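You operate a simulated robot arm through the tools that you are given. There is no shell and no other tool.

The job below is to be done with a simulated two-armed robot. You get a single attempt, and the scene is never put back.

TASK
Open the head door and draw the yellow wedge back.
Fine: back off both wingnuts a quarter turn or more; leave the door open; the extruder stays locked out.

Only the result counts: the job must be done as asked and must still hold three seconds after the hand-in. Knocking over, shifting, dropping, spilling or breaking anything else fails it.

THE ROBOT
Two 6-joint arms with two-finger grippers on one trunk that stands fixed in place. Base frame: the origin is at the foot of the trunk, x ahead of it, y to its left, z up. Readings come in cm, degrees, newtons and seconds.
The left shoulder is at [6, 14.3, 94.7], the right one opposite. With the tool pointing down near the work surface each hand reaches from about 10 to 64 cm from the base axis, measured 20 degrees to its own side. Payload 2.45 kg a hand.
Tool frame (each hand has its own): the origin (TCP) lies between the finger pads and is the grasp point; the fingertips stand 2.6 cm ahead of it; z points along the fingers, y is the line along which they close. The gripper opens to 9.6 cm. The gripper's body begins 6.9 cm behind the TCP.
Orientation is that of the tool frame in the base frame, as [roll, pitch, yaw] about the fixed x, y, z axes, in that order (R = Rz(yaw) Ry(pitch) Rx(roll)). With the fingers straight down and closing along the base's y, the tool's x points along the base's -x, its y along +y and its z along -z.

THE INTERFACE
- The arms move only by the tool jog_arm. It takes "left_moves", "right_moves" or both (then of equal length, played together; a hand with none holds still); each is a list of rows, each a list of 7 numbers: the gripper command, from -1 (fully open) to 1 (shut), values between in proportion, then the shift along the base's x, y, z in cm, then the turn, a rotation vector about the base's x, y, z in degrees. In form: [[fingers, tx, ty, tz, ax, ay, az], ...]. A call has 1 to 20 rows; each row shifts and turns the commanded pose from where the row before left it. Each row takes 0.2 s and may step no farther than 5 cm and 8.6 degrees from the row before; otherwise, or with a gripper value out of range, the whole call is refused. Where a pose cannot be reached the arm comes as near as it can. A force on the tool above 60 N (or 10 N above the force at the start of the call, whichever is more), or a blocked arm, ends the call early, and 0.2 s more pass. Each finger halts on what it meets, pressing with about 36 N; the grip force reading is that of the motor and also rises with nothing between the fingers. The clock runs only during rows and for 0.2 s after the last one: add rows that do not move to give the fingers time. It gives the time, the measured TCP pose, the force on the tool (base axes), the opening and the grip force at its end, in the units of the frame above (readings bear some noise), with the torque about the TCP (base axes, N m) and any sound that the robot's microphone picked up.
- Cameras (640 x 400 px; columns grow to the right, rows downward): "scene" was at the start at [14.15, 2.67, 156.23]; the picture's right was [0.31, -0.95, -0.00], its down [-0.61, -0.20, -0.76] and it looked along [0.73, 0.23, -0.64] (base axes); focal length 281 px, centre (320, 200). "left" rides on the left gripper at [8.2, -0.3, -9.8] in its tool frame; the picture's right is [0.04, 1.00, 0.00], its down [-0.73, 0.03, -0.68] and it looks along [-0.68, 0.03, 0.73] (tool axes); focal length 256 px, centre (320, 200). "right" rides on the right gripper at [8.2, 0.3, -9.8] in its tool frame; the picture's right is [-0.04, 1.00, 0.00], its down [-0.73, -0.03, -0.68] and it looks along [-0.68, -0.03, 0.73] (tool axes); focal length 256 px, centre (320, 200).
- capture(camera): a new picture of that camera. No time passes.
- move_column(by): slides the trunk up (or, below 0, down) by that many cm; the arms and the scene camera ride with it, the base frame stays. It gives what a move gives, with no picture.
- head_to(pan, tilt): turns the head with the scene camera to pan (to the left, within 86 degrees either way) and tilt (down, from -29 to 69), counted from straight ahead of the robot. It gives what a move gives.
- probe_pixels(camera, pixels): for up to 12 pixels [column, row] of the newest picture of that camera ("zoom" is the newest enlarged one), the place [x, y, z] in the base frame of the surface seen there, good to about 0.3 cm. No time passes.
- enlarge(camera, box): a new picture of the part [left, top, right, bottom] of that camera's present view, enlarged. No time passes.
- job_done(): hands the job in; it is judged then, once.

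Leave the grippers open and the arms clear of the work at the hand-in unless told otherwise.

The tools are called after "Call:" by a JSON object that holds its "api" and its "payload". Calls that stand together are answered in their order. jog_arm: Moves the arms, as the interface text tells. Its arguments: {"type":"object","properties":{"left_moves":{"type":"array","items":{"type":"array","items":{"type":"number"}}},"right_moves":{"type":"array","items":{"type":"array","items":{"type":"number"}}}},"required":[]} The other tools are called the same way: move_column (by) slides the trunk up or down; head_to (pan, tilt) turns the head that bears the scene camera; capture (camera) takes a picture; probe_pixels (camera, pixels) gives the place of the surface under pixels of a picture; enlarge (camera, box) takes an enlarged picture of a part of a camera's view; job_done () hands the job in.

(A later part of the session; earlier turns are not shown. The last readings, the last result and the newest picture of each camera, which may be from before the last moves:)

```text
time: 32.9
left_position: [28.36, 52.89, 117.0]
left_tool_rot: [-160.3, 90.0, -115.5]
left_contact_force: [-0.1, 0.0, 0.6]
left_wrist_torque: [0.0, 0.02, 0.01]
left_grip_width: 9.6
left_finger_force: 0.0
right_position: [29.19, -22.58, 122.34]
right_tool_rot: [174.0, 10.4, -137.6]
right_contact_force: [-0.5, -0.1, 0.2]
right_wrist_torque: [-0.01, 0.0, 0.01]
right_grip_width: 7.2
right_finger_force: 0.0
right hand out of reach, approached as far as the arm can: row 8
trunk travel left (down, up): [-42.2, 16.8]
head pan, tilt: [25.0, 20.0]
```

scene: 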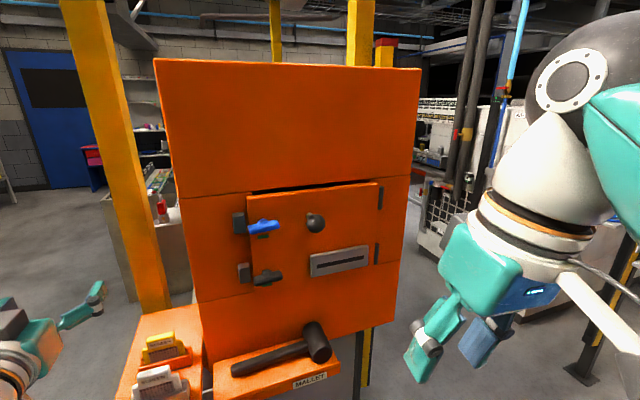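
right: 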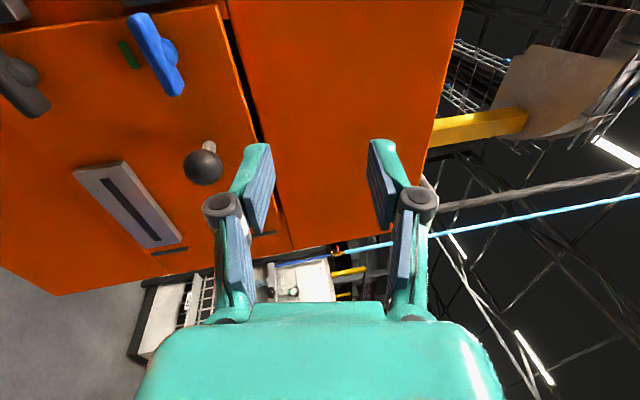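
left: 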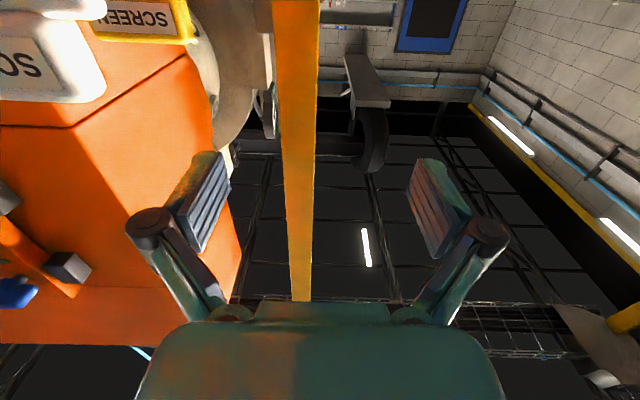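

It now tracks, so the command resumes from wherever the arm actually got to. Next I'll level the tool straight down and yaw it +90° in the counter-clockwise sense, away from the wrist limit, while moving to (36,-3,118).

Call:
{"api": "jog_arm", "payload": {"right_moves": [[-0.3, 0, 0, 0, -5.9, 1.9, 1.3], [-0.3, 0, 0, 0, -5.8, 1.8, 1.4], [-0.3, 0.6, 1.8, -0.4, 0, 0, 8.2], [-0.3, 0.6, 1.8, -0.4, 0, 0, 8.2], [-0.3, 0.6, 1.8, -0.4, 0, 0, 8.2], [-0.3, 0.6, 1.8, -0.4, 0, 0, 8.2], [-0.3, 0.6, 1.8, -0.4, 0, 0, 8.2], [-0.3, 0.6, 1.8, -0.4, 0, 0, 8.2], [-0.3, 0.6, 1.8, -0.4, 0, 0, 8.2], [-0.3, 0.6, 1.8, -0.4, 0, 0, 8.2], [-0.3, 0.6, 1.8, -0.4, 0, 0, 8.2], [-0.3, 0.6, 1.8, -0.4, 0, 0, 8.2], [-0.3, 0.6, 1.8, -0.4, 0, 0, 8.0], [-0.3, 0, 0, 0, 0, 0, 0]]}}

Call:
{"api": "capture", "payload": {"camera": "scene"}}

```text
time: 35.9
left_position: [28.36, 52.81, 117.18]
left_tool_rot: [-155.8, 90.0, -110.9]
left_contact_force: [0.1, -0.7, -1.0]
left_wrist_torque: [0.02, 0.0, -0.03]
left_grip_width: 9.6
left_finger_force: 0.0
right_position: [36.13, -2.46, 114.89]
right_tool_rot: [179.8, -0.5, -44.2]
right_contact_force: [0.5, -0.5, -0.8]
right_wrist_torque: [0.0, 0.02, 0.01]
right_grip_width: 6.24
right_finger_force: 0.1
right hand out of reach, approached as far as the arm can: row 1, 2
trunk travel left (down, up): [-42.2, 16.8]
head pan, tilt: [25.0, 20.0]
```

```text
taken
```

scene: 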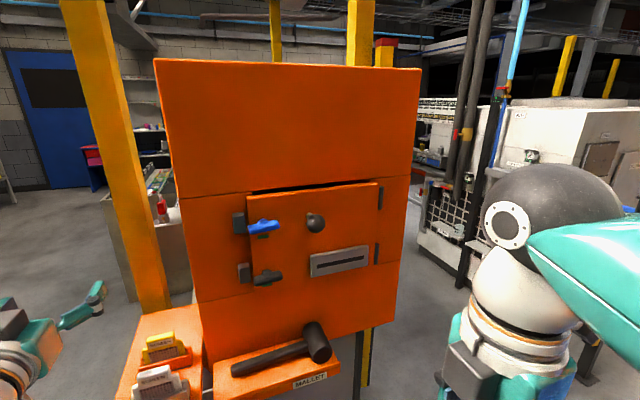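

The tool is now straight down at yaw -44° and tracking well. Next I'll pitch it up to face the door, which puts the finger closing direction vertical with the camera on the right.

Call:
{"api": "jog_arm", "payload": {"right_moves": [[-0.3, 0.76, 2.4, 0.69, 5.8, -5.8, 0], [-0.3, 0.76, 2.4, 0.69, 5.8, -5.8, 0], [-0.3, 0.76, 2.4, 0.69, 5.8, -5.8, 0], [-0.3, 0.76, 2.4, 0.69, 5.8, -5.8, 0], [-0.3, 0.76, 2.4, 0.69, 5.8, -5.8, 0], [-0.3, 0.76, 2.4, 0.69, 5.8, -5.8, 0], [-0.3, 0.76, 2.4, 0.69, 5.8, -5.8, 0], [-0.3, 0.76, 2.4, 0.69, 5.8, -5.8, 0], [-0.3, 0.76, 2.4, 0.69, 5.8, -5.8, 0], [-0.3, 0.76, 2.4, 0.69, 5.8, -5.8, 0], [-0.3, 0.76, 2.4, 0.69, 5.6, -5.6, 0], [-0.3, 0, 0, 0, 0, 0, 0]]}}

Call:
{"api": "capture", "payload": {"camera": "scene"}}

Call:
{"api": "capture", "payload": {"camera": "right"}}

```text
time: 38.5
left_position: [28.44, 52.83, 117.12]
left_tool_rot: [-155.6, 89.9, -110.7]
left_contact_force: [0.7, -0.4, 0.3]
left_wrist_torque: [0.02, 0.0, -0.05]
left_grip_width: 9.58
left_finger_force: 0.1
right_position: [44.57, 24.11, 122.47]
right_tool_rot: [-90.3, -0.6, -45.3]
right_contact_force: [-0.1, 0.4, 0.3]
right_wrist_torque: [-0.01, -0.01, 0.01]
right_grip_width: 6.24
right_finger_force: 0.0
trunk travel left (down, up): [-42.2, 16.8]
head pan, tilt: [25.0, 20.0]
```

```text
taken
```

scene: 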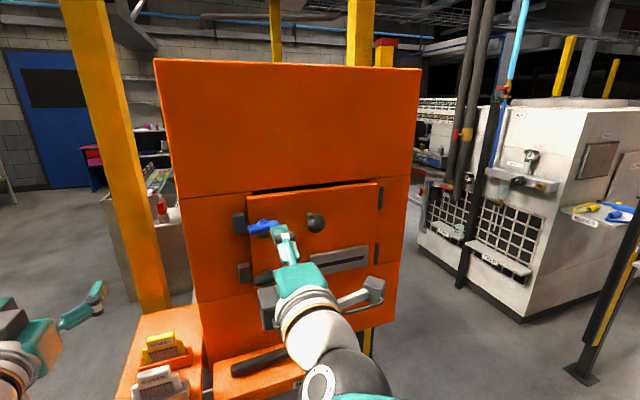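

```text
taken
```

right: 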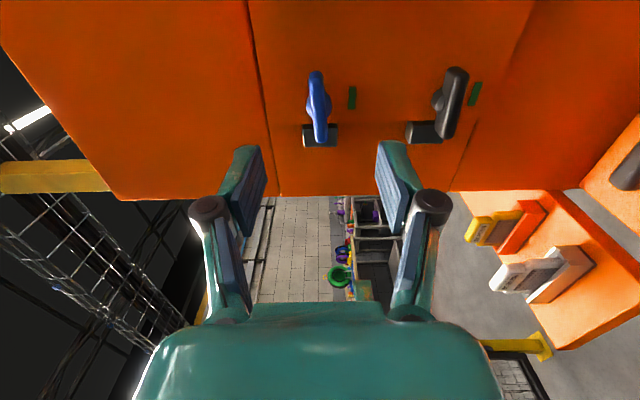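

The arm tracks exactly now: orientation [-90.3,-0.6,-45.3], with the blue wing centred at (317,107) in the right camera. I'll advance to just short of the wing, shifting slightly left.

Call:
{"api": "jog_arm", "payload": {"right_moves": [[-0.3, 1.5, 1.9, 0, 0, 0, 0], [-0.3, 1.5, 1.9, 0, 0, 0, 0], [-0.3, 1.4, 1.8, 0, 0, 0, 0], [-0.3, 0, 0, 0, 0, 0, 0]]}}

Call:
{"api": "capture", "payload": {"camera": "right"}}

Call:
{"api": "enlarge", "payload": {"camera": "scene", "box": [200, 180, 360, 280]}}

```text
time: 39.7
left_position: [28.48, 52.81, 116.98]
left_tool_rot: [-160.0, 89.9, -115.1]
left_contact_force: [-0.4, 0.4, 0.1]
left_wrist_torque: [0.01, 0.03, 0.02]
left_grip_width: 9.61
left_finger_force: 0.0
right_position: [48.3, 26.5, 128.25]
right_tool_rot: [-85.1, 0.7, -46.3]
right_contact_force: [-0.3, -0.2, -0.5]
right_wrist_torque: [0.0, -0.01, 0.01]
right_grip_width: 6.25
right_finger_force: 0.1
trunk travel left (down, up): [-42.2, 16.8]
head pan, tilt: [25.0, 20.0]
stopped in row 4 (right hand): the arm was blocked; the commanded pose is now the measured one
```

```text
taken
```

right: 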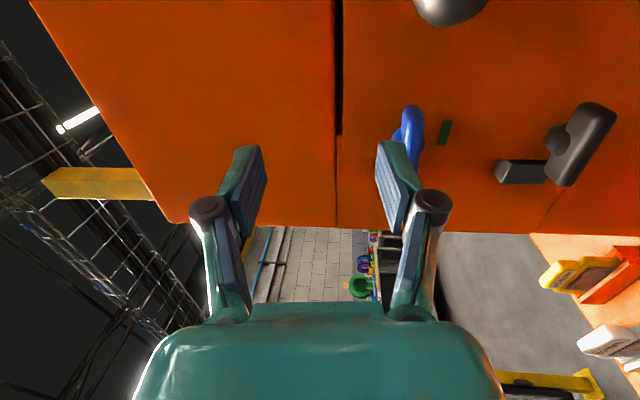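

```text
4.00 times, centred on (280, 230) of scene
```

zoom: 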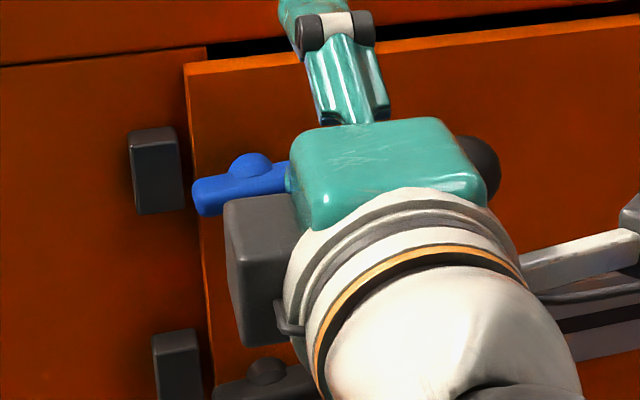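

The arm was blocked again, ending high and tilted up with no tool force. It looks like the shoulder lift is stopped by something along the arm itself, possibly the left arm or the shelf. I'll look down at the arms.

Call:
{"api": "head_to", "payload": {"pan": 30, "tilt": 65}}

Call:
{"api": "capture", "payload": {"camera": "scene"}}

Call:
{"api": "head_to", "payload": {"pan": 70, "tilt": 60}}

Call:
{"api": "capture", "payload": {"camera": "scene"}}

Call:
{"api": "head_to", "payload": {"pan": -20, "tilt": 60}}

Call:
{"api": "capture", "payload": {"camera": "scene"}}

```text
time: 40.8
left_position: [28.34, 52.78, 116.93]
left_tool_rot: [-158.2, 89.8, -113.3]
left_contact_force: [0.4, -0.4, -0.1]
left_wrist_torque: [-0.01, 0.0, 0.0]
left_grip_width: 9.61
left_finger_force: 0.0
right_position: [48.42, 26.4, 128.28]
right_tool_rot: [-85.2, 0.7, -46.2]
right_contact_force: [0.0, 0.5, -0.2]
right_wrist_torque: [-0.01, 0.02, 0.01]
right_grip_width: 6.24
right_finger_force: 0.0
trunk travel left (down, up): [-42.2, 16.8]
head pan, tilt: [30.0, 65.0]
```

```text
taken
```

scene: 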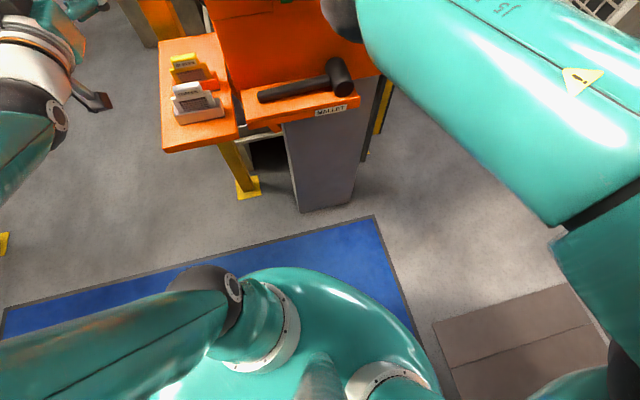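

```text
time: 41.9
left_position: [28.36, 52.85, 117.06]
left_tool_rot: [-158.7, 89.9, -113.9]
left_contact_force: [-0.2, 0.2, 0.4]
left_wrist_torque: [-0.01, 0.01, 0.0]
left_grip_width: 9.58
left_finger_force: 0.1
right_position: [48.23, 26.35, 128.37]
right_tool_rot: [-85.2, 0.8, -46.2]
right_contact_force: [0.1, 0.2, 0.3]
right_wrist_torque: [0.01, 0.03, -0.03]
right_grip_width: 6.25
right_finger_force: 0.0
trunk travel left (down, up): [-42.2, 16.8]
head pan, tilt: [70.0, 60.0]
```

```text
taken
```

scene: 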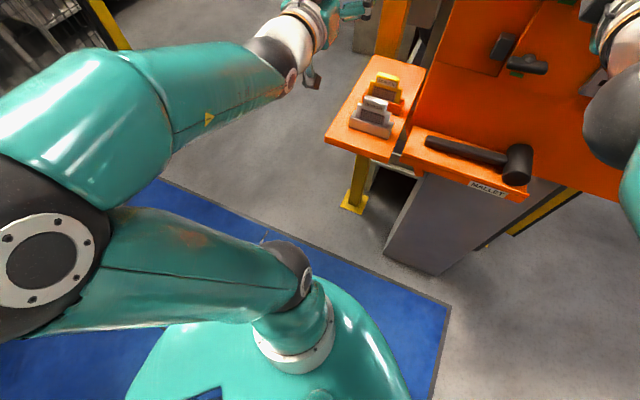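

```text
time: 43.5
left_position: [28.37, 52.84, 117.05]
left_tool_rot: [-158.4, 89.8, -113.4]
left_contact_force: [-0.4, 0.5, 0.7]
left_wrist_torque: [0.02, -0.01, -0.02]
left_grip_width: 9.59
left_finger_force: 0.0
right_position: [48.25, 26.44, 128.4]
right_tool_rot: [-85.3, 0.7, -46.3]
right_contact_force: [0.9, -0.2, -0.3]
right_wrist_torque: [0.0, -0.02, -0.02]
right_grip_width: 6.25
right_finger_force: 0.1
trunk travel left (down, up): [-42.2, 16.8]
head pan, tilt: [-20.0, 60.0]
```

```text
taken
```

scene: 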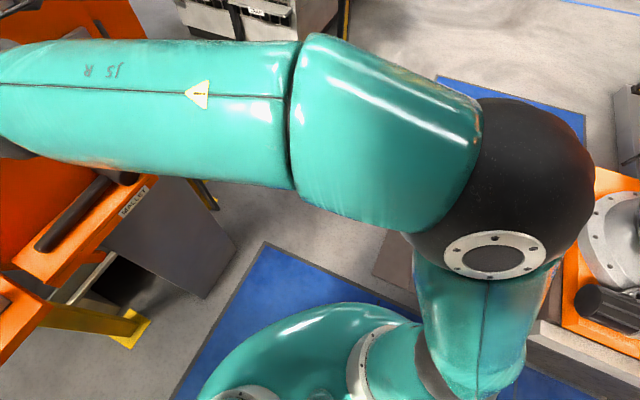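

I can see the arm structure: shoulder ring, upper arm, elbow ball, forearm and wrist. I'll probe the elbow and wrist positions to work out the link geometry.

Call:
{"api": "probe_pixels", "payload": {"camera": "scene", "pixels": [[490, 250], [540, 140], [290, 110], [10, 150], [20, 70], [360, 390], [470, 330], [400, 110], [200, 60], [150, 180], [240, 395], [600, 240]]}}

Call:
{"api": "head_to", "payload": {"pan": 25, "tilt": 25}}

Call:
{"api": "capture", "payload": {"camera": "scene"}}

```text
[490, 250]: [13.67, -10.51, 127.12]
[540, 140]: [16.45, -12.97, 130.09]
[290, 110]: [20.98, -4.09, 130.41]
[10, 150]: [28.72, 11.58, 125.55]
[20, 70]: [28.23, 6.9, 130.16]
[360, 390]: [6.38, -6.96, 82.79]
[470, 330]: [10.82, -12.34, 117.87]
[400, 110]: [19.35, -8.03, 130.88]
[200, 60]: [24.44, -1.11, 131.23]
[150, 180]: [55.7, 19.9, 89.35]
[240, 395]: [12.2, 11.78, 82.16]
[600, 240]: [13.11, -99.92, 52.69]
```

```text
time: 44.6
left_position: [28.32, 52.78, 117.2]
left_tool_rot: [-158.2, 89.9, -113.3]
left_contact_force: [0.5, 0.6, 0.1]
left_wrist_torque: [0.01, 0.01, -0.03]
left_grip_width: 9.61
left_finger_force: 0.1
right_position: [48.22, 26.42, 128.36]
right_tool_rot: [-85.2, 0.7, -46.2]
right_contact_force: [0.1, -0.1, 0.3]
right_wrist_torque: [0.0, -0.02, 0.02]
right_grip_width: 6.26
right_finger_force: 0.1
trunk travel left (down, up): [-42.2, 16.8]
head pan, tilt: [25.0, 25.0]
```

```text
taken
```

scene: 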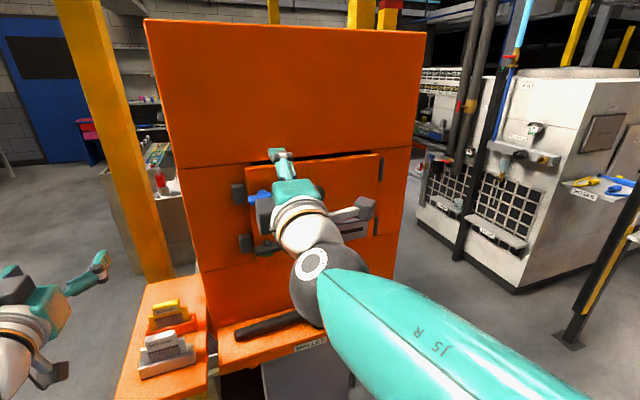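

The right elbow is near (15.5,-13,125) and the wrist near (32,13,124). Nothing obvious is touching the arm. I'll test with a slow 1.5 cm downward move and see what happens.

Call:
{"api": "jog_arm", "payload": {"right_moves": [[-0.3, 0, 0, -0.5, 0, 0, 0], [-0.3, 0, 0, -0.5, 0, 0, 0], [-0.3, 0, 0, -0.5, 0, 0, 0], [-0.3, 0, 0, 0, 0, 0, 0]]}}

```text
time: 45.6
left_position: [28.33, 52.82, 117.06]
left_tool_rot: [-157.6, 89.9, -112.7]
left_contact_force: [0.3, 0.3, 0.9]
left_wrist_torque: [0.01, -0.03, -0.03]
left_grip_width: 9.6
left_finger_force: 0.1
right_position: [48.21, 26.49, 126.86]
right_tool_rot: [-85.3, 0.6, -46.2]
right_contact_force: [0.7, 0.0, -0.4]
right_wrist_torque: [0.03, 0.01, -0.02]
right_grip_width: 6.21
right_finger_force: 0.1
trunk travel left (down, up): [-42.2, 16.8]
head pan, tilt: [25.0, 25.0]
```

It tracks fine. I'll straighten the 5° upward tilt next and step down 1 cm more.

Call:
{"api": "jog_arm", "payload": {"right_moves": [[-0.3, 0, 0, 0, -1.9, 1.5, 0.6], [-0.3, 0, 0, 0, -1.9, 1.5, 0.6], [-0.3, 0, 0, -0.5, 0, 0, 0], [-0.3, 0, 0, -0.5, 0, 0, 0], [-0.3, 0, 0, 0, 0, 0, 0]]}}

```text
time: 46.9
left_position: [28.42, 52.88, 117.07]
left_tool_rot: [-157.8, 89.9, -112.9]
left_contact_force: [0.8, 0.0, -0.9]
left_wrist_torque: [0.03, -0.01, 0.01]
left_grip_width: 9.58
left_finger_force: 0.1
right_position: [48.35, 26.63, 125.69]
right_tool_rot: [-90.2, 0.1, -45.1]
right_contact_force: [-0.5, 0.3, 0.6]
right_wrist_torque: [0.0, -0.03, 0.02]
right_grip_width: 6.21
right_finger_force: 0.2
trunk travel left (down, up): [-42.2, 16.8]
head pan, tilt: [25.0, 25.0]
```

Good, the arm follows. I'll keep going in small steps toward the wing line: left along the door and down to z≈122.6.

Call:
{"api": "jog_arm", "payload": {"right_moves": [[-0.3, -0.3, 0.5, -0.6, 0, 0, 0], [-0.3, -0.2, 0.5, -0.6, 0, 0, 0], [-0.3, 0, 0.5, -0.6, 0, 0, 0], [-0.3, 0, 0.5, -0.6, 0, 0, 0], [-0.3, 0, 0.3, -0.6, 0, 0, 0], [-0.3, 0, 0, 0, 0, 0, 0]]}}

Call:
{"api": "capture", "payload": {"camera": "right"}}

```text
time: 48.5
left_position: [28.33, 52.84, 117.05]
left_tool_rot: [-161.0, 89.9, -116.3]
left_contact_force: [0.7, -0.9, 0.0]
left_wrist_torque: [0.01, 0.0, 0.02]
left_grip_width: 9.57
left_finger_force: 0.1
right_position: [48.18, 26.49, 125.66]
right_tool_rot: [-87.4, 1.0, -46.4]
right_contact_force: [-0.3, -0.8, 1.1]
right_wrist_torque: [-0.04, 0.02, 0.0]
right_grip_width: 6.25
right_finger_force: 0.0
trunk travel left (down, up): [-42.2, 16.8]
head pan, tilt: [25.0, 25.0]
stopped in row 6 (right hand): the arm was blocked; the commanded pose is now the measured one
```

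```text
taken
```

right: 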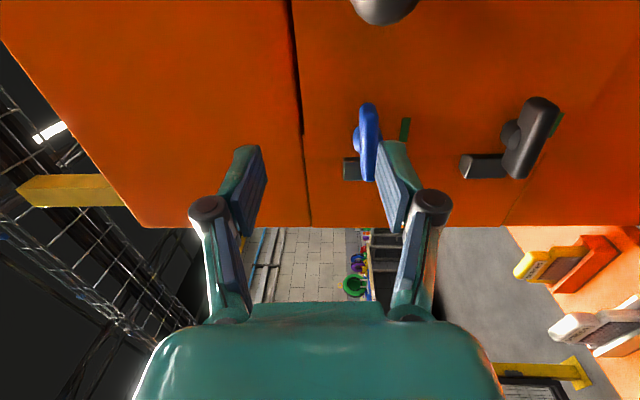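

Blocked again with no tool force, and the TCP didn't move. The forearm passes close to the robot's own head at (14,3,141), so I suspect arm-head contact. Raising the trunk lifts the head well above the working arm, so I'll raise it 15 cm.

Call:
{"api": "move_column", "payload": {"by": 15}}

Call:
{"api": "jog_arm", "payload": {"right_moves": [[-0.3, -0.3, -0.3, -2, -1.1, 0.7, 0.6], [-0.3, -0.2, -0.2, -2, -1, 0.7, 0.6], [-0.3, 0, 0, -2, 0, 0, 0], [-0.3, 0, 0, -2, 0, 0, 0], [-0.3, 0, 0, -2, 0, 0, 0], [-0.3, 0, 0, -2, 0, 0, 0], [-0.3, 0, 0, -2, 0, 0, 0], [-0.3, 0, 0, 0, 0, 0, 0]]}}

Call:
{"api": "capture", "payload": {"camera": "scene"}}

```text
time: 50.2
left_position: [28.31, 52.82, 132.06]
left_tool_rot: [-159.4, 89.9, -114.7]
left_contact_force: [0.7, -0.2, 0.1]
left_wrist_torque: [0.03, -0.01, -0.02]
left_grip_width: 9.61
left_finger_force: 0.0
right_position: [48.15, 26.83, 140.39]
right_tool_rot: [-87.8, 0.9, -46.3]
right_contact_force: [-0.2, -0.3, -0.4]
right_wrist_torque: [0.0, 0.02, -0.02]
right_grip_width: 6.25
right_finger_force: 0.0
trunk travel left (down, up): [-57.2, 1.8]
head pan, tilt: [25.0, 25.0]
```

```text
time: 52.0
left_position: [28.42, 52.79, 132.12]
left_tool_rot: [-155.0, 90.0, -110.2]
left_contact_force: [0.0, -0.1, -0.3]
left_wrist_torque: [0.04, 0.01, 0.01]
left_grip_width: 9.59
left_finger_force: 0.0
right_position: [47.73, 26.35, 126.57]
right_tool_rot: [-90.2, 0.5, -45.2]
right_contact_force: [-0.2, -0.8, 0.5]
right_wrist_torque: [-0.01, 0.01, 0.0]
right_grip_width: 6.25
right_finger_force: 0.0
trunk travel left (down, up): [-57.2, 1.8]
head pan, tilt: [25.0, 25.0]
```

```text
taken
```

scene: 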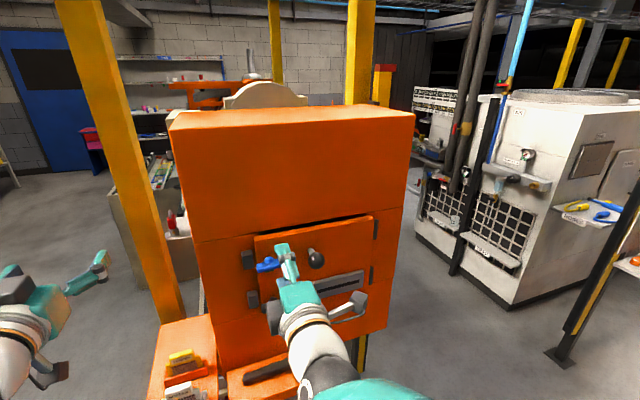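

Now it tracks cleanly at (47.7,26.4,126.6). I'll move to the aligned standoff: left along the door to s≈13.7 and down to z≈122.5.

Call:
{"api": "jog_arm", "payload": {"right_moves": [[-0.3, -0.1, 0.5, -1, 0, 0, 0], [-0.3, 0, 0.5, -1, 0, 0, 0], [-0.3, 0, 0.5, -1, 0, 0, 0], [-0.3, 0, 0.5, -1, 0, 0, 0], [-0.3, 0, 0, 0, 0, 0, 0]]}}

Call:
{"api": "capture", "payload": {"camera": "right"}}

Call:
{"api": "enlarge", "payload": {"camera": "scene", "box": [220, 210, 380, 310]}}

```text
time: 53.4
left_position: [28.31, 52.87, 132.08]
left_tool_rot: [-161.3, 89.9, -116.4]
left_contact_force: [0.2, 0.2, -0.1]
left_wrist_torque: [0.0, -0.01, 0.0]
left_grip_width: 9.6
left_finger_force: 0.0
right_position: [47.99, 26.9, 125.58]
right_tool_rot: [-87.6, 1.1, -46.6]
right_contact_force: [0.2, -0.6, -0.3]
right_wrist_torque: [-0.03, -0.05, 0.01]
right_grip_width: 6.23
right_finger_force: 0.2
trunk travel left (down, up): [-57.2, 1.8]
head pan, tilt: [25.0, 25.0]
stopped in row 5 (right hand): the arm was blocked; the commanded pose is now the measured one
```

```text
taken
```

right: 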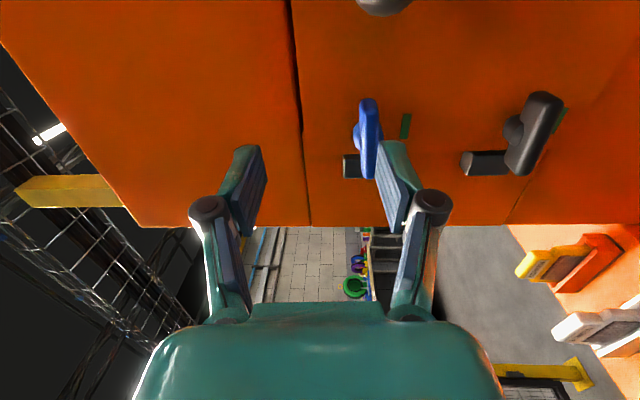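

```text
4.00 times, centred on (300, 260) of scene
```

zoom: 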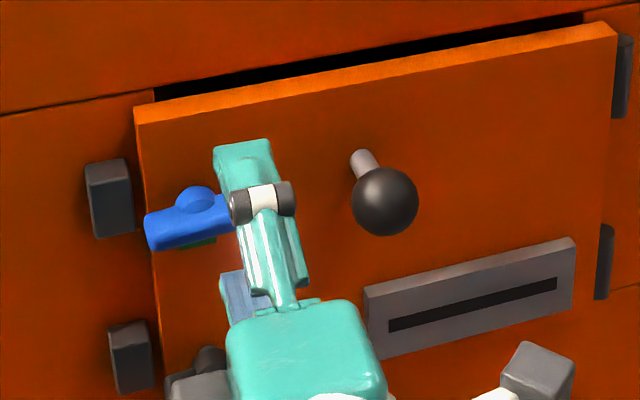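

It's blocked at the same spot in the base frame even with the trunk raised, so the hand must be meeting something fixed. I'll probe the finger and nearby parts in this view.

Call:
{"api": "probe_pixels", "payload": {"camera": "zoom", "pixels": [[240, 150], [240, 165], [225, 290], [233, 282], [165, 235], [220, 215], [195, 385], [540, 365], [210, 360], [385, 200], [300, 340], [262, 200]]}}

Call:
{"api": "enlarge", "payload": {"camera": "scene", "box": [210, 240, 370, 400]}}

```text
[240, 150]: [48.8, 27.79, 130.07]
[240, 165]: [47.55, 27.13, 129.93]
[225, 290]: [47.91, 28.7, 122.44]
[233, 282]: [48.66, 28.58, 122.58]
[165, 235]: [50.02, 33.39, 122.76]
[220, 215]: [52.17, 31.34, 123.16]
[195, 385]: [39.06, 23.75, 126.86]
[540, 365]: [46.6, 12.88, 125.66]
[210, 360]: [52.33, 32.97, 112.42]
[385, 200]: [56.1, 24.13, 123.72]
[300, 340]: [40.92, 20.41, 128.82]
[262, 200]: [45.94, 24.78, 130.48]
```

```text
2.50 times, centred on (290, 320) of scene
```

zoom: 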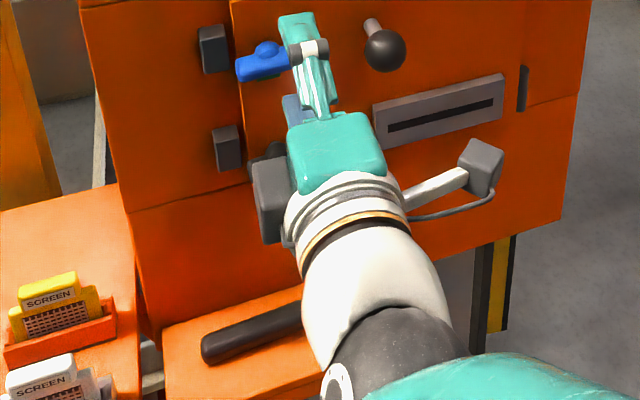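

The fingers measure about 3 cm clear of the wing, so the hand isn't touching the door. I'll isolate the cause with small single-axis moves: first straight down 1 cm, with the orientation held.

Call:
{"api": "jog_arm", "payload": {"right_moves": [[-0.3, 0, 0, 0, -1.2, 0.8, 0.7], [-0.3, 0, 0, 0, -1.1, 0.8, 0.7], [-0.3, 0, 0, 0, 0, 0, 0]]}}

Call:
{"api": "jog_arm", "payload": {"right_moves": [[-0.3, 0, 0, -0.4, 0, 0, 0], [-0.3, 0, 0, 0, 0, 0, 0]]}}

Call:
{"api": "jog_arm", "payload": {"right_moves": [[-0.3, 0, 0, -0.4, 0, 0, 0], [-0.3, 0, 0, 0, 0, 0, 0]]}}

```text
time: 54.2
left_position: [28.38, 52.81, 132.17]
left_tool_rot: [-156.6, 89.9, -111.8]
left_contact_force: [-0.6, 0.8, -0.7]
left_wrist_torque: [-0.02, -0.01, 0.03]
left_grip_width: 9.58
left_finger_force: 0.2
right_position: [47.9, 27.13, 125.11]
right_tool_rot: [-90.8, 0.5, -45.1]
right_contact_force: [0.0, -0.7, 0.5]
right_wrist_torque: [0.01, 0.0, -0.01]
right_grip_width: 6.25
right_finger_force: 0.0
trunk travel left (down, up): [-57.2, 1.8]
head pan, tilt: [25.0, 25.0]
```

```text
time: 54.8
left_position: [28.41, 52.67, 132.25]
left_tool_rot: [-158.1, 90.0, -113.3]
left_contact_force: [-0.2, 0.0, -0.1]
left_wrist_torque: [-0.02, -0.02, -0.03]
left_grip_width: 9.61
left_finger_force: 0.1
right_position: [47.95, 27.13, 124.93]
right_tool_rot: [-90.7, 0.5, -45.3]
right_contact_force: [0.1, 0.0, 0.5]
right_wrist_torque: [0.01, -0.03, 0.0]
right_grip_width: 6.24
right_finger_force: 0.0
trunk travel left (down, up): [-57.2, 1.8]
head pan, tilt: [25.0, 25.0]
```

```text
time: 55.4
left_position: [28.37, 52.82, 132.17]
left_tool_rot: [-157.3, 89.9, -112.4]
left_contact_force: [1.0, -0.5, -0.3]
left_wrist_torque: [0.03, 0.03, -0.02]
left_grip_width: 9.61
left_finger_force: 0.0
right_position: [47.83, 27.22, 124.66]
right_tool_rot: [-90.8, 0.4, -45.4]
right_contact_force: [0.1, -0.7, -0.2]
right_wrist_torque: [0.05, -0.02, 0.02]
right_grip_width: 6.25
right_finger_force: 0.1
trunk travel left (down, up): [-57.2, 1.8]
head pan, tilt: [25.0, 25.0]
```

It's moving down in small steps, lagging slightly. I'll continue with several slow steps and watch.

Call:
{"api": "jog_arm", "payload": {"right_moves": [[-0.3, 0, 0, -0.3, 0, 0, 0], [-0.3, 0, 0, -0.3, 0, 0, 0], [-0.3, 0, 0, -0.3, 0, 0, 0], [-0.3, 0, 0, 0, 0, 0, 0], [-0.3, 0, 0, 0, 0, 0, 0]]}}

Call:
{"api": "jog_arm", "payload": {"right_moves": [[-0.3, 0, 0, 0, 0, 0, 0], [-0.3, 0, 0, 0, 0, 0, 0], [-0.3, 0, 0, 0, 0, 0, 0]]}}

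```text
time: 56.6
left_position: [28.41, 52.93, 132.12]
left_tool_rot: [-157.5, 90.0, -112.7]
left_contact_force: [0.3, -0.6, -0.3]
left_wrist_torque: [-0.01, 0.0, -0.01]
left_grip_width: 9.61
left_finger_force: 0.1
right_position: [47.85, 27.16, 124.22]
right_tool_rot: [-90.5, 0.6, -45.8]
right_contact_force: [0.4, -0.4, -1.4]
right_wrist_torque: [0.02, -0.03, -0.01]
right_grip_width: 6.23
right_finger_force: 0.2
trunk travel left (down, up): [-57.2, 1.8]
head pan, tilt: [25.0, 25.0]
```

```text
time: 57.4
left_position: [28.25, 52.92, 132.22]
left_tool_rot: [-158.2, 89.9, -113.4]
left_contact_force: [0.4, -0.8, -0.6]
left_wrist_torque: [-0.01, 0.01, 0.0]
left_grip_width: 9.64
left_finger_force: 0.1
right_position: [47.88, 27.07, 124.15]
right_tool_rot: [-90.5, 0.5, -45.7]
right_contact_force: [-0.3, 0.7, 0.5]
right_wrist_torque: [0.0, 0.01, 0.02]
right_grip_width: 6.24
right_finger_force: 0.0
trunk travel left (down, up): [-57.2, 1.8]
head pan, tilt: [25.0, 25.0]
```

There's a small steady error, so something upstream on the arm is resisting. I'll look at the right elbow and forearm from above.

Call:
{"api": "head_to", "payload": {"pan": -10, "tilt": 68}}

Call:
{"api": "capture", "payload": {"camera": "scene"}}

Call:
{"api": "head_to", "payload": {"pan": 40, "tilt": 68}}

Call:
{"api": "capture", "payload": {"camera": "scene"}}

Call:
{"api": "head_to", "payload": {"pan": -50, "tilt": 60}}

Call:
{"api": "capture", "payload": {"camera": "scene"}}

```text
time: 58.5
left_position: [28.38, 52.82, 132.08]
left_tool_rot: [-157.5, 89.8, -112.7]
left_contact_force: [-0.8, 0.6, 0.7]
left_wrist_torque: [-0.03, 0.01, 0.03]
left_grip_width: 9.61
left_finger_force: 0.1
right_position: [47.73, 27.11, 124.39]
right_tool_rot: [-90.4, 0.6, -45.7]
right_contact_force: [-0.4, 0.4, 0.4]
right_wrist_torque: [0.01, -0.01, 0.04]
right_grip_width: 6.25
right_finger_force: 0.0
trunk travel left (down, up): [-57.2, 1.8]
head pan, tilt: [-10.0, 68.0]
```

```text
taken
```

scene: 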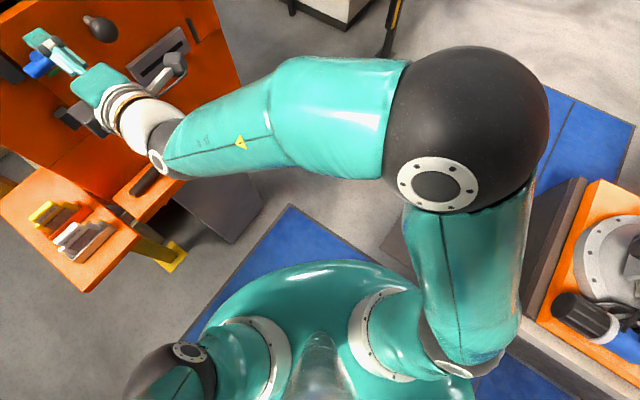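

```text
time: 59.7
left_position: [28.33, 52.79, 132.17]
left_tool_rot: [-158.2, 89.9, -113.4]
left_contact_force: [0.4, -1.1, -0.1]
left_wrist_torque: [0.02, -0.02, 0.02]
left_grip_width: 9.58
left_finger_force: 0.0
right_position: [47.62, 27.0, 124.24]
right_tool_rot: [-90.3, 0.5, -45.7]
right_contact_force: [-1.3, -0.7, -0.4]
right_wrist_torque: [0.0, 0.01, 0.01]
right_grip_width: 6.22
right_finger_force: 0.1
trunk travel left (down, up): [-57.2, 1.8]
head pan, tilt: [40.0, 68.0]
```

```text
taken
```

scene: 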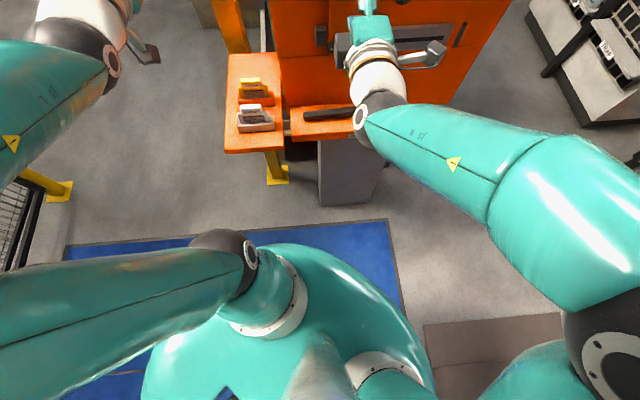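

```text
time: 61.3
left_position: [28.4, 52.79, 132.21]
left_tool_rot: [-157.8, 89.8, -112.7]
left_contact_force: [-0.2, 0.1, -0.1]
left_wrist_torque: [0.02, -0.03, 0.02]
left_grip_width: 9.61
left_finger_force: 0.0
right_position: [47.85, 27.16, 124.44]
right_tool_rot: [-90.4, 0.7, -45.7]
right_contact_force: [-0.7, -0.6, 0.0]
right_wrist_torque: [0.01, -0.03, -0.02]
right_grip_width: 6.24
right_finger_force: 0.0
trunk travel left (down, up): [-57.2, 1.8]
head pan, tilt: [-50.0, 60.0]
```

```text
taken
```

scene: 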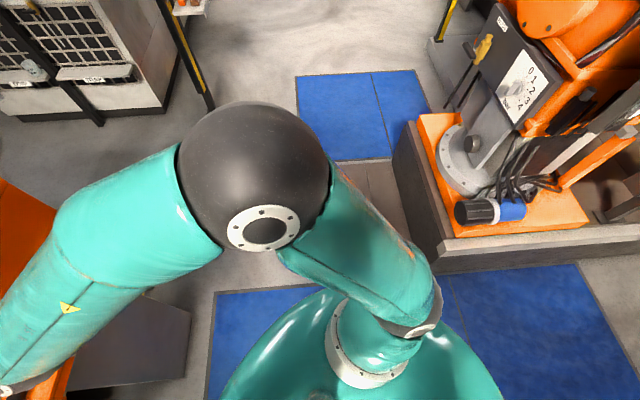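

Now the arm layout is clear, with the elbow out to the right and the forearm running forward-left. I'll probe a few points to see how close the elbow and upper arm come to the robot's own body.

Call:
{"api": "probe_pixels", "payload": {"camera": "scene", "pixels": [[265, 230], [250, 130], [200, 220], [100, 240], [20, 330], [5, 390], [360, 250], [410, 320], [340, 350], [390, 310], [300, 380], [130, 200]]}}

```text
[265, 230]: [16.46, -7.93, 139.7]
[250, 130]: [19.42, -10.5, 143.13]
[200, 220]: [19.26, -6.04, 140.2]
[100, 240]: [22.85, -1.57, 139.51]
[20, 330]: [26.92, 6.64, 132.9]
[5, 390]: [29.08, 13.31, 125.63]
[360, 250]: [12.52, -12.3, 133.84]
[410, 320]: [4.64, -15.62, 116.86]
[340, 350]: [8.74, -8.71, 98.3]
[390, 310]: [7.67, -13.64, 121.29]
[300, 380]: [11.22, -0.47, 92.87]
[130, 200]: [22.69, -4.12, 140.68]
```

Everything looks clear of the body and head, and the forearm-to-tool bend is about 33°. I'll keep creeping, now moving left along the door in small steps, and watch the readings.

Call:
{"api": "jog_arm", "payload": {"right_moves": [[-0.3, -0.3, 0.3, 0, 0, 0, 0], [-0.3, -0.3, 0.3, 0, 0, 0, 0], [-0.3, 0, 0, 0, 0, 0, 0], [-0.3, 0, 0, 0, 0, 0, 0]]}}

Call:
{"api": "jog_arm", "payload": {"right_moves": [[-0.3, 0, 0, -0.3, 0, 0, 0], [-0.3, 0, 0, -0.3, 0, 0, 0], [-0.3, 0, 0, 0, 0, 0, 0], [-0.3, 0, 0, 0, 0, 0, 0]]}}

```text
time: 62.3
left_position: [28.41, 52.89, 132.25]
left_tool_rot: [-157.7, 89.9, -112.7]
left_contact_force: [0.2, -0.5, -0.2]
left_wrist_torque: [-0.01, 0.01, 0.06]
left_grip_width: 9.61
left_finger_force: 0.2
right_position: [47.75, 27.23, 124.41]
right_tool_rot: [-89.9, 0.7, -45.7]
right_contact_force: [0.2, -0.3, 1.0]
right_wrist_torque: [-0.03, -0.01, 0.01]
right_grip_width: 6.22
right_finger_force: 0.1
trunk travel left (down, up): [-57.2, 1.8]
head pan, tilt: [-50.0, 60.0]
```

```text
time: 63.3
left_position: [28.42, 52.87, 132.18]
left_tool_rot: [-157.8, 90.0, -112.9]
left_contact_force: [0.1, -0.1, -0.6]
left_wrist_torque: [-0.01, -0.01, 0.03]
left_grip_width: 9.6
left_finger_force: 0.0
right_position: [47.73, 27.02, 124.47]
right_tool_rot: [-89.6, 0.8, -46.1]
right_contact_force: [0.5, 0.3, 0.4]
right_wrist_torque: [0.0, 0.04, 0.0]
right_grip_width: 6.23
right_finger_force: 0.0
trunk travel left (down, up): [-57.2, 1.8]
head pan, tilt: [-50.0, 60.0]
```

The arm is definitely stuck: commands to go down or left leave it in place, with no tool force. I'll back off 6 cm along the tool axis, level the tool and map which directions are free at z≈122.

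Call:
{"api": "jog_arm", "payload": {"right_moves": [[-0.3, -1.4, -1.4, 0, 0, 0, 0], [-0.3, -1.4, -1.4, 0, 0, 0, 0], [-0.3, -1.4, -1.4, 0, 0, 0, 0], [-0.3, 0, 0, -0.8, 0, 0, 0], [-0.3, 0, 0, -0.8, 0, 0, 0], [-0.3, 0, 0, 0, 0, 0, 0]]}}

Call:
{"api": "jog_arm", "payload": {"right_moves": [[-0.3, 0, 0, -1, 0, 0, 0], [-0.3, 0, 0, -1, 0, 0, 0], [-0.3, 0, 0, -1, 0, 0, 0], [-0.3, 0, 0, -1, 0, 0, 0], [-0.3, 0, 0, 0, 0, 0, 0]]}}

```text
time: 64.7
left_position: [28.42, 52.78, 132.17]
left_tool_rot: [-158.1, 89.7, -113.2]
left_contact_force: [0.2, -0.4, 0.2]
left_wrist_torque: [0.0, -0.03, 0.02]
left_grip_width: 9.6
left_finger_force: 0.0
right_position: [43.06, 23.61, 121.49]
right_tool_rot: [-90.9, 0.6, -45.5]
right_contact_force: [0.8, -0.1, 0.5]
right_wrist_torque: [-0.03, 0.03, 0.02]
right_grip_width: 6.23
right_finger_force: 0.1
trunk travel left (down, up): [-57.2, 1.8]
head pan, tilt: [-50.0, 60.0]
```

```text
time: 65.9
left_position: [28.47, 52.95, 132.14]
left_tool_rot: [-156.8, 89.8, -111.9]
left_contact_force: [0.6, 1.0, 0.0]
left_wrist_torque: [0.0, 0.02, -0.01]
left_grip_width: 9.6
left_finger_force: 0.0
right_position: [42.03, 24.35, 118.73]
right_tool_rot: [-90.3, 0.7, -45.8]
right_contact_force: [0.0, 0.5, 0.8]
right_wrist_torque: [-0.01, -0.03, 0.04]
right_grip_width: 6.23
right_finger_force: 0.1
right hand out of reach, approached as far as the arm can: row 1, 2, 3, 4
trunk travel left (down, up): [-57.2, 1.8]
head pan, tilt: [-50.0, 60.0]
```

At this trunk height the folded horizontal pose is out of reach as well, so horizontal approaches with the right arm are unreliable. New plan: use the left arm with the tool tilted 45° downward, coming from above and in front, which suits its geometry. The wings can then be pushed round and the knob gripped from above. First I'll retract the right arm by reversing its approach.

Call:
{"api": "jog_arm", "payload": {"right_moves": [[-0.5, -0.76, -2.4, 0.3, -5.8, 5.8, 0], [-0.5, -0.76, -2.4, 0.3, -5.8, 5.8, 0], [-0.5, -0.76, -2.4, 0.3, -5.8, 5.8, 0], [-0.5, -0.76, -2.4, 0.3, -5.8, 5.8, 0], [-0.5, -0.76, -2.4, 0.3, -5.8, 5.8, 0], [-0.5, -0.76, -2.4, 0.3, -5.8, 5.8, 0], [-0.5, -0.76, -2.4, 0.3, -5.8, 5.8, 0], [-0.5, -0.76, -2.4, 0.3, -5.8, 5.8, 0], [-0.5, -0.76, -2.4, 0.3, -5.8, 5.8, 0], [-0.5, -0.76, -2.4, 0.3, -5.8, 5.8, 0], [-0.5, -0.76, -2.4, 0.3, -5.6, 5.6, 0], [-0.5, -0.5, -2.5, 0.3, 0, 0, 0], [-0.5, -0.5, -2.5, 0.3, 0, 0, 0], [-0.5, -0.5, -2.5, 0.3, 0, 0, 0], [-0.5, 0, 0, 0, 0, 0, 0]]}}

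Call:
{"api": "head_to", "payload": {"pan": 30, "tilt": 40}}

Call:
{"api": "capture", "payload": {"camera": "scene"}}

```text
time: 69.1
left_position: [28.39, 52.81, 132.04]
left_tool_rot: [-158.1, 89.8, -113.2]
left_contact_force: [0.2, 1.8, -0.7]
left_wrist_torque: [-0.01, 0.02, 0.03]
left_grip_width: 9.62
left_finger_force: 0.0
right_position: [32.17, -9.38, 122.32]
right_tool_rot: [179.3, -0.1, -45.5]
right_contact_force: [0.2, -0.3, 0.6]
right_wrist_torque: [0.01, -0.02, 0.0]
right_grip_width: 7.2
right_finger_force: 0.1
trunk travel left (down, up): [-57.2, 1.8]
head pan, tilt: [-50.0, 60.0]
```

```text
time: 70.7
left_position: [28.39, 52.94, 132.12]
left_tool_rot: [-156.1, 89.9, -111.3]
left_contact_force: [-0.9, -0.6, -0.8]
left_wrist_torque: [-0.02, 0.02, 0.03]
left_grip_width: 9.59
left_finger_force: 0.0
right_position: [32.06, -9.42, 122.34]
right_tool_rot: [179.4, 0.0, -45.5]
right_contact_force: [0.3, -0.5, -0.1]
right_wrist_torque: [0.0, 0.0, 0.01]
right_grip_width: 7.2
right_finger_force: 0.1
trunk travel left (down, up): [-57.2, 1.8]
head pan, tilt: [30.0, 40.0]
```

```text
taken
```

scene: 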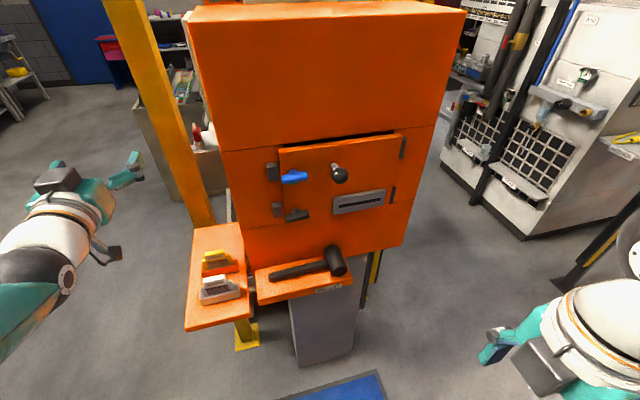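

The right arm is retracted. Now I'll bring the left arm back to a plain tool-down pose near (34,38,135) by pitching its tool down 90°, and move the right arm further out of the way.

Call:
{"api": "jog_arm", "payload": {"left_moves": [[-1, 0.5, -1.3, 0.3, -5.8, 5.8, 0], [-1, 0.5, -1.3, 0.3, -5.8, 5.8, 0], [-1, 0.5, -1.3, 0.3, -5.8, 5.8, 0], [-1, 0.5, -1.3, 0.3, -5.8, 5.8, 0], [-1, 0.5, -1.3, 0.3, -5.8, 5.8, 0], [-1, 0.5, -1.3, 0.3, -5.8, 5.8, 0], [-1, 0.5, -1.3, 0.3, -5.8, 5.8, 0], [-1, 0.5, -1.3, 0.3, -5.8, 5.8, 0], [-1, 0.5, -1.3, 0.3, -5.8, 5.8, 0], [-1, 0.5, -1.3, 0.3, -5.8, 5.8, 0], [-1, 0.5, -1.3, 0.3, -5.6, 5.6, 0], [-1, 0, 0, 0, 0, 0, 0]], "right_moves": [[-0.5, 0, -1, 0, 0, 0, 0], [-0.5, 0, -1, 0, 0, 0, 0], [-0.5, 0, -1, 0, 0, 0, 0], [-0.5, 0, -1, 0, 0, 0, 0], [-0.5, 0, -1, 0, 0, 0, 0], [-0.5, 0, -1, 0, 0, 0, 0], [-0.5, 0, -1, 0, 0, 0, 0], [-0.5, 0, -1, 0, 0, 0, 0], [-0.5, 0, -1, 0, 0, 0, 0], [-0.5, 0, -1, 0, 0, 0, 0], [-0.5, 0, -1, 0, 0, 0, 0], [-0.5, 0, 0, 0, 0, 0, 0]]}}

Call:
{"api": "capture", "payload": {"camera": "scene"}}

```text
time: 73.3
left_position: [32.93, 38.9, 133.92]
left_tool_rot: [-179.8, 0.0, -135.1]
left_contact_force: [-0.1, -0.2, 0.3]
left_wrist_torque: [0.02, 0.01, -0.04]
left_grip_width: 9.61
left_finger_force: 0.0
left hand out of reach, approached as far as the arm can: row 1, 2, 11
right_position: [32.08, -20.48, 122.44]
right_tool_rot: [179.4, -0.1, -45.6]
right_contact_force: [0.1, -0.7, -0.2]
right_wrist_torque: [0.01, 0.02, 0.0]
right_grip_width: 7.17
right_finger_force: 0.1
trunk travel left (down, up): [-57.2, 1.8]
head pan, tilt: [30.0, 40.0]
```

```text
taken
```

scene: 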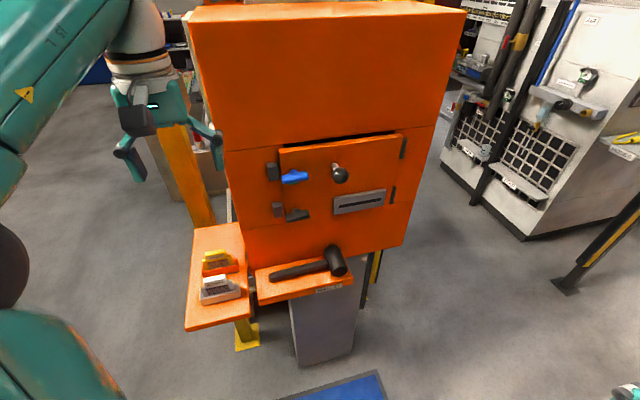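

The left tool points straight down at yaw -135° and tracks. I'll tilt it 45° toward the door and move it in front of the wingnuts at about (40,29,132).

Call:
{"api": "jog_arm", "payload": {"left_moves": [[-1, 1.2, -1.6, -0.3, 5.3, -5.3, 0], [-1, 1.2, -1.6, -0.3, 5.3, -5.3, 0], [-1, 1.2, -1.6, -0.3, 5.3, -5.3, 0], [-1, 1.2, -1.6, -0.3, 5.3, -5.3, 0], [-1, 1.2, -1.6, -0.3, 5.3, -5.3, 0], [-1, 1.2, -1.6, -0.3, 5.3, -5.3, 0], [-1, 0, 0, 0, 0, 0, 0]]}}

Call:
{"api": "capture", "payload": {"camera": "left"}}

Call:
{"api": "capture", "payload": {"camera": "scene"}}

```text
time: 74.9
left_position: [40.25, 29.52, 132.24]
left_tool_rot: [-179.8, 44.9, -134.9]
left_contact_force: [0.0, -0.1, 1.1]
left_wrist_torque: [-0.01, -0.02, -0.01]
left_grip_width: 9.6
left_finger_force: 0.0
right_position: [32.15, -20.48, 122.38]
right_tool_rot: [179.4, -0.1, -45.6]
right_contact_force: [-0.2, 0.4, -0.9]
right_wrist_torque: [0.02, -0.01, 0.02]
right_grip_width: 7.21
right_finger_force: 0.1
trunk travel left (down, up): [-57.2, 1.8]
head pan, tilt: [30.0, 40.0]
```

```text
taken
```

left: 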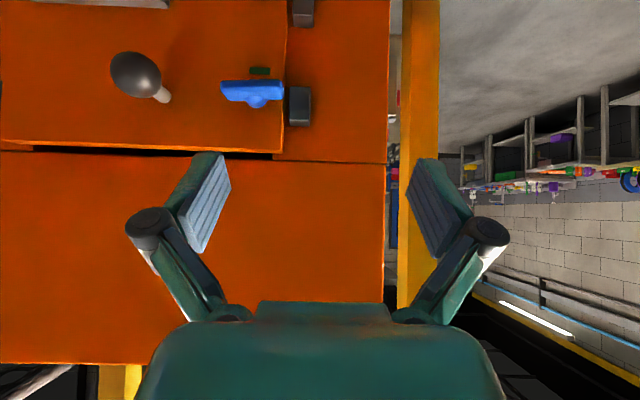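

```text
taken
```

scene: 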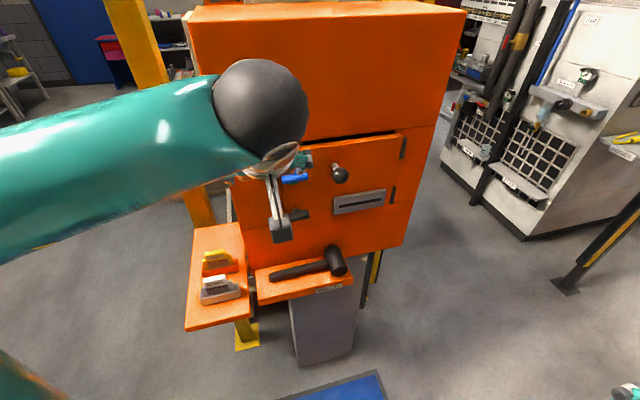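

The left arm works well in this tilted pose: [180,45,-135] at (40.3,29.5,132.2). In its camera, which is upside down, the blue wing is at (252,92). I'll refine the wing and knob positions from this close frontal view.

Call:
{"api": "enlarge", "payload": {"camera": "left", "box": [90, 0, 330, 150]}}

Call:
{"api": "probe_pixels", "payload": {"camera": "left", "pixels": [[224, 86], [226, 98], [252, 82], [252, 97], [280, 85], [280, 96], [262, 106], [130, 75], [258, 71], [210, 60], [162, 95], [297, 105]]}}

```text
2.67 times, centred on (210, 75) of left
```

zoom: 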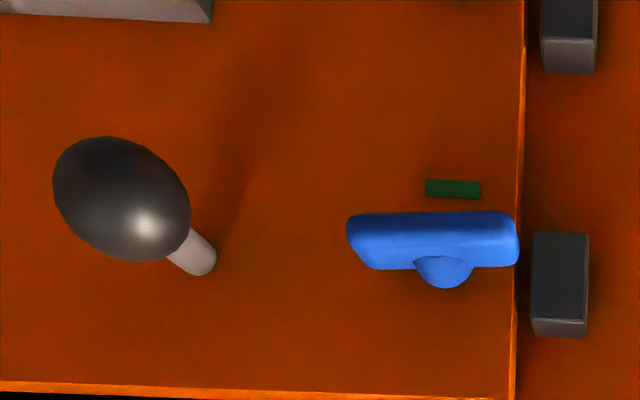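

```text
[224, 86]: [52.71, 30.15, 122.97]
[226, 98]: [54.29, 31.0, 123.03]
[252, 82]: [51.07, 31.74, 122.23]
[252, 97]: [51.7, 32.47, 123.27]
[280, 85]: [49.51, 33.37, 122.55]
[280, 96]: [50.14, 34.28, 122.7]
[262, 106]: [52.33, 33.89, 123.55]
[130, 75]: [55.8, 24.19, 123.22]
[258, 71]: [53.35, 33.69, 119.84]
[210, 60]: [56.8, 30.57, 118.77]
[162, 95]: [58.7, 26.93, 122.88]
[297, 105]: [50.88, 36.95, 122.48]
```

Refined blue wing axis: s≈13.7 along the door, z≈122.6, wing front about 3.3 cm off the face. I'll close the left fingers and position them above the wing's left end, at TCP (48.6,32.5,128), so I can push that end down, which is counter-clockwise seen from the front.

Call:
{"api": "jog_arm", "payload": {"left_moves": [[1, 1.6, 0.6, -0.5, 0, 0, 0], [1, 1.6, 0.6, -0.6, 0, 0, 0], [1, 1.6, 0.6, -0.8, 0, 0, 0], [1, 1.7, 0.6, -0.9, 0, 0, 0], [1, 1.85, 0.6, -1.4, 0, 0, 0], [1, 0, 0, 0, 0, 0, 0]]}}

Call:
{"api": "capture", "payload": {"camera": "left"}}

Call:
{"api": "enlarge", "payload": {"camera": "scene", "box": [220, 120, 380, 240]}}

```text
time: 76.3
left_position: [48.5, 32.44, 127.8]
left_tool_rot: [-179.7, 44.9, -134.9]
left_contact_force: [-0.5, -0.1, -0.3]
left_wrist_torque: [-0.04, -0.02, 0.01]
left_grip_width: 0.0
left_finger_force: 28.6
right_position: [32.06, -20.51, 122.26]
right_tool_rot: [179.3, -0.1, -45.6]
right_contact_force: [0.0, 0.2, -1.0]
right_wrist_torque: [0.02, -0.01, 0.0]
right_grip_width: 7.23
right_finger_force: 0.1
trunk travel left (down, up): [-57.2, 1.8]
head pan, tilt: [30.0, 40.0]
```

```text
taken
```

left: 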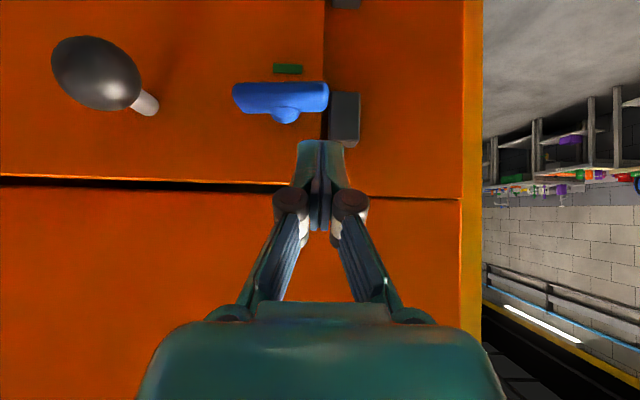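

```text
3.33 times, centred on (300, 180) of scene
```

zoom: 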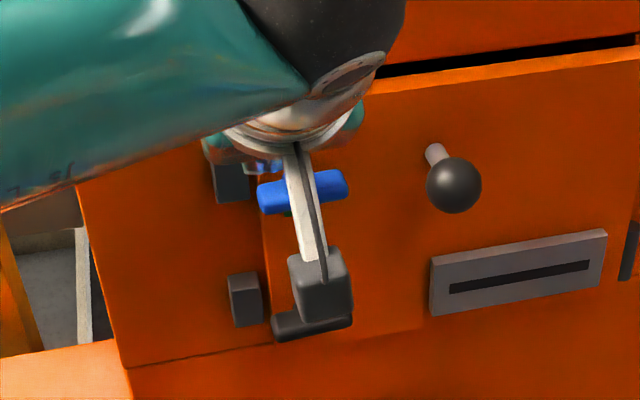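

The fingers are closed and sit directly above the wing's left end, near (320,150) in the left camera. I'll descend to contact and start pushing down slowly.

Call:
{"api": "jog_arm", "payload": {"left_moves": [[1, 0, 0, -0.6, 0, 0, 0], [1, 0, 0, -0.6, 0, 0, 0], [1, 0, 0, -0.4, 0, 0, 0], [1, 0, 0, -0.4, 0, 0, 0], [1, 0, 0, -0.3, 0, 0, 0], [1, 0, 0, -0.3, 0, 0, 0], [1, 0, 0, 0, 0, 0, 0]]}}

Call:
{"api": "capture", "payload": {"camera": "left"}}

```text
time: 77.9
left_position: [48.53, 32.42, 125.38]
left_tool_rot: [-179.8, 44.9, -134.9]
left_contact_force: [-0.4, 0.2, 0.5]
left_wrist_torque: [0.03, -0.01, -0.03]
left_grip_width: 0.0
left_finger_force: 28.9
right_position: [32.16, -20.44, 122.35]
right_tool_rot: [179.3, -0.2, -45.6]
right_contact_force: [0.6, -0.3, -0.1]
right_wrist_torque: [0.02, 0.02, 0.04]
right_grip_width: 7.19
right_finger_force: 0.1
trunk travel left (down, up): [-57.2, 1.8]
head pan, tilt: [30.0, 40.0]
```

```text
taken
```

left: 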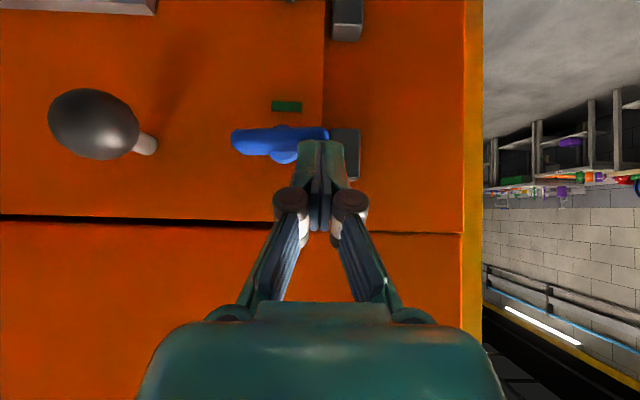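

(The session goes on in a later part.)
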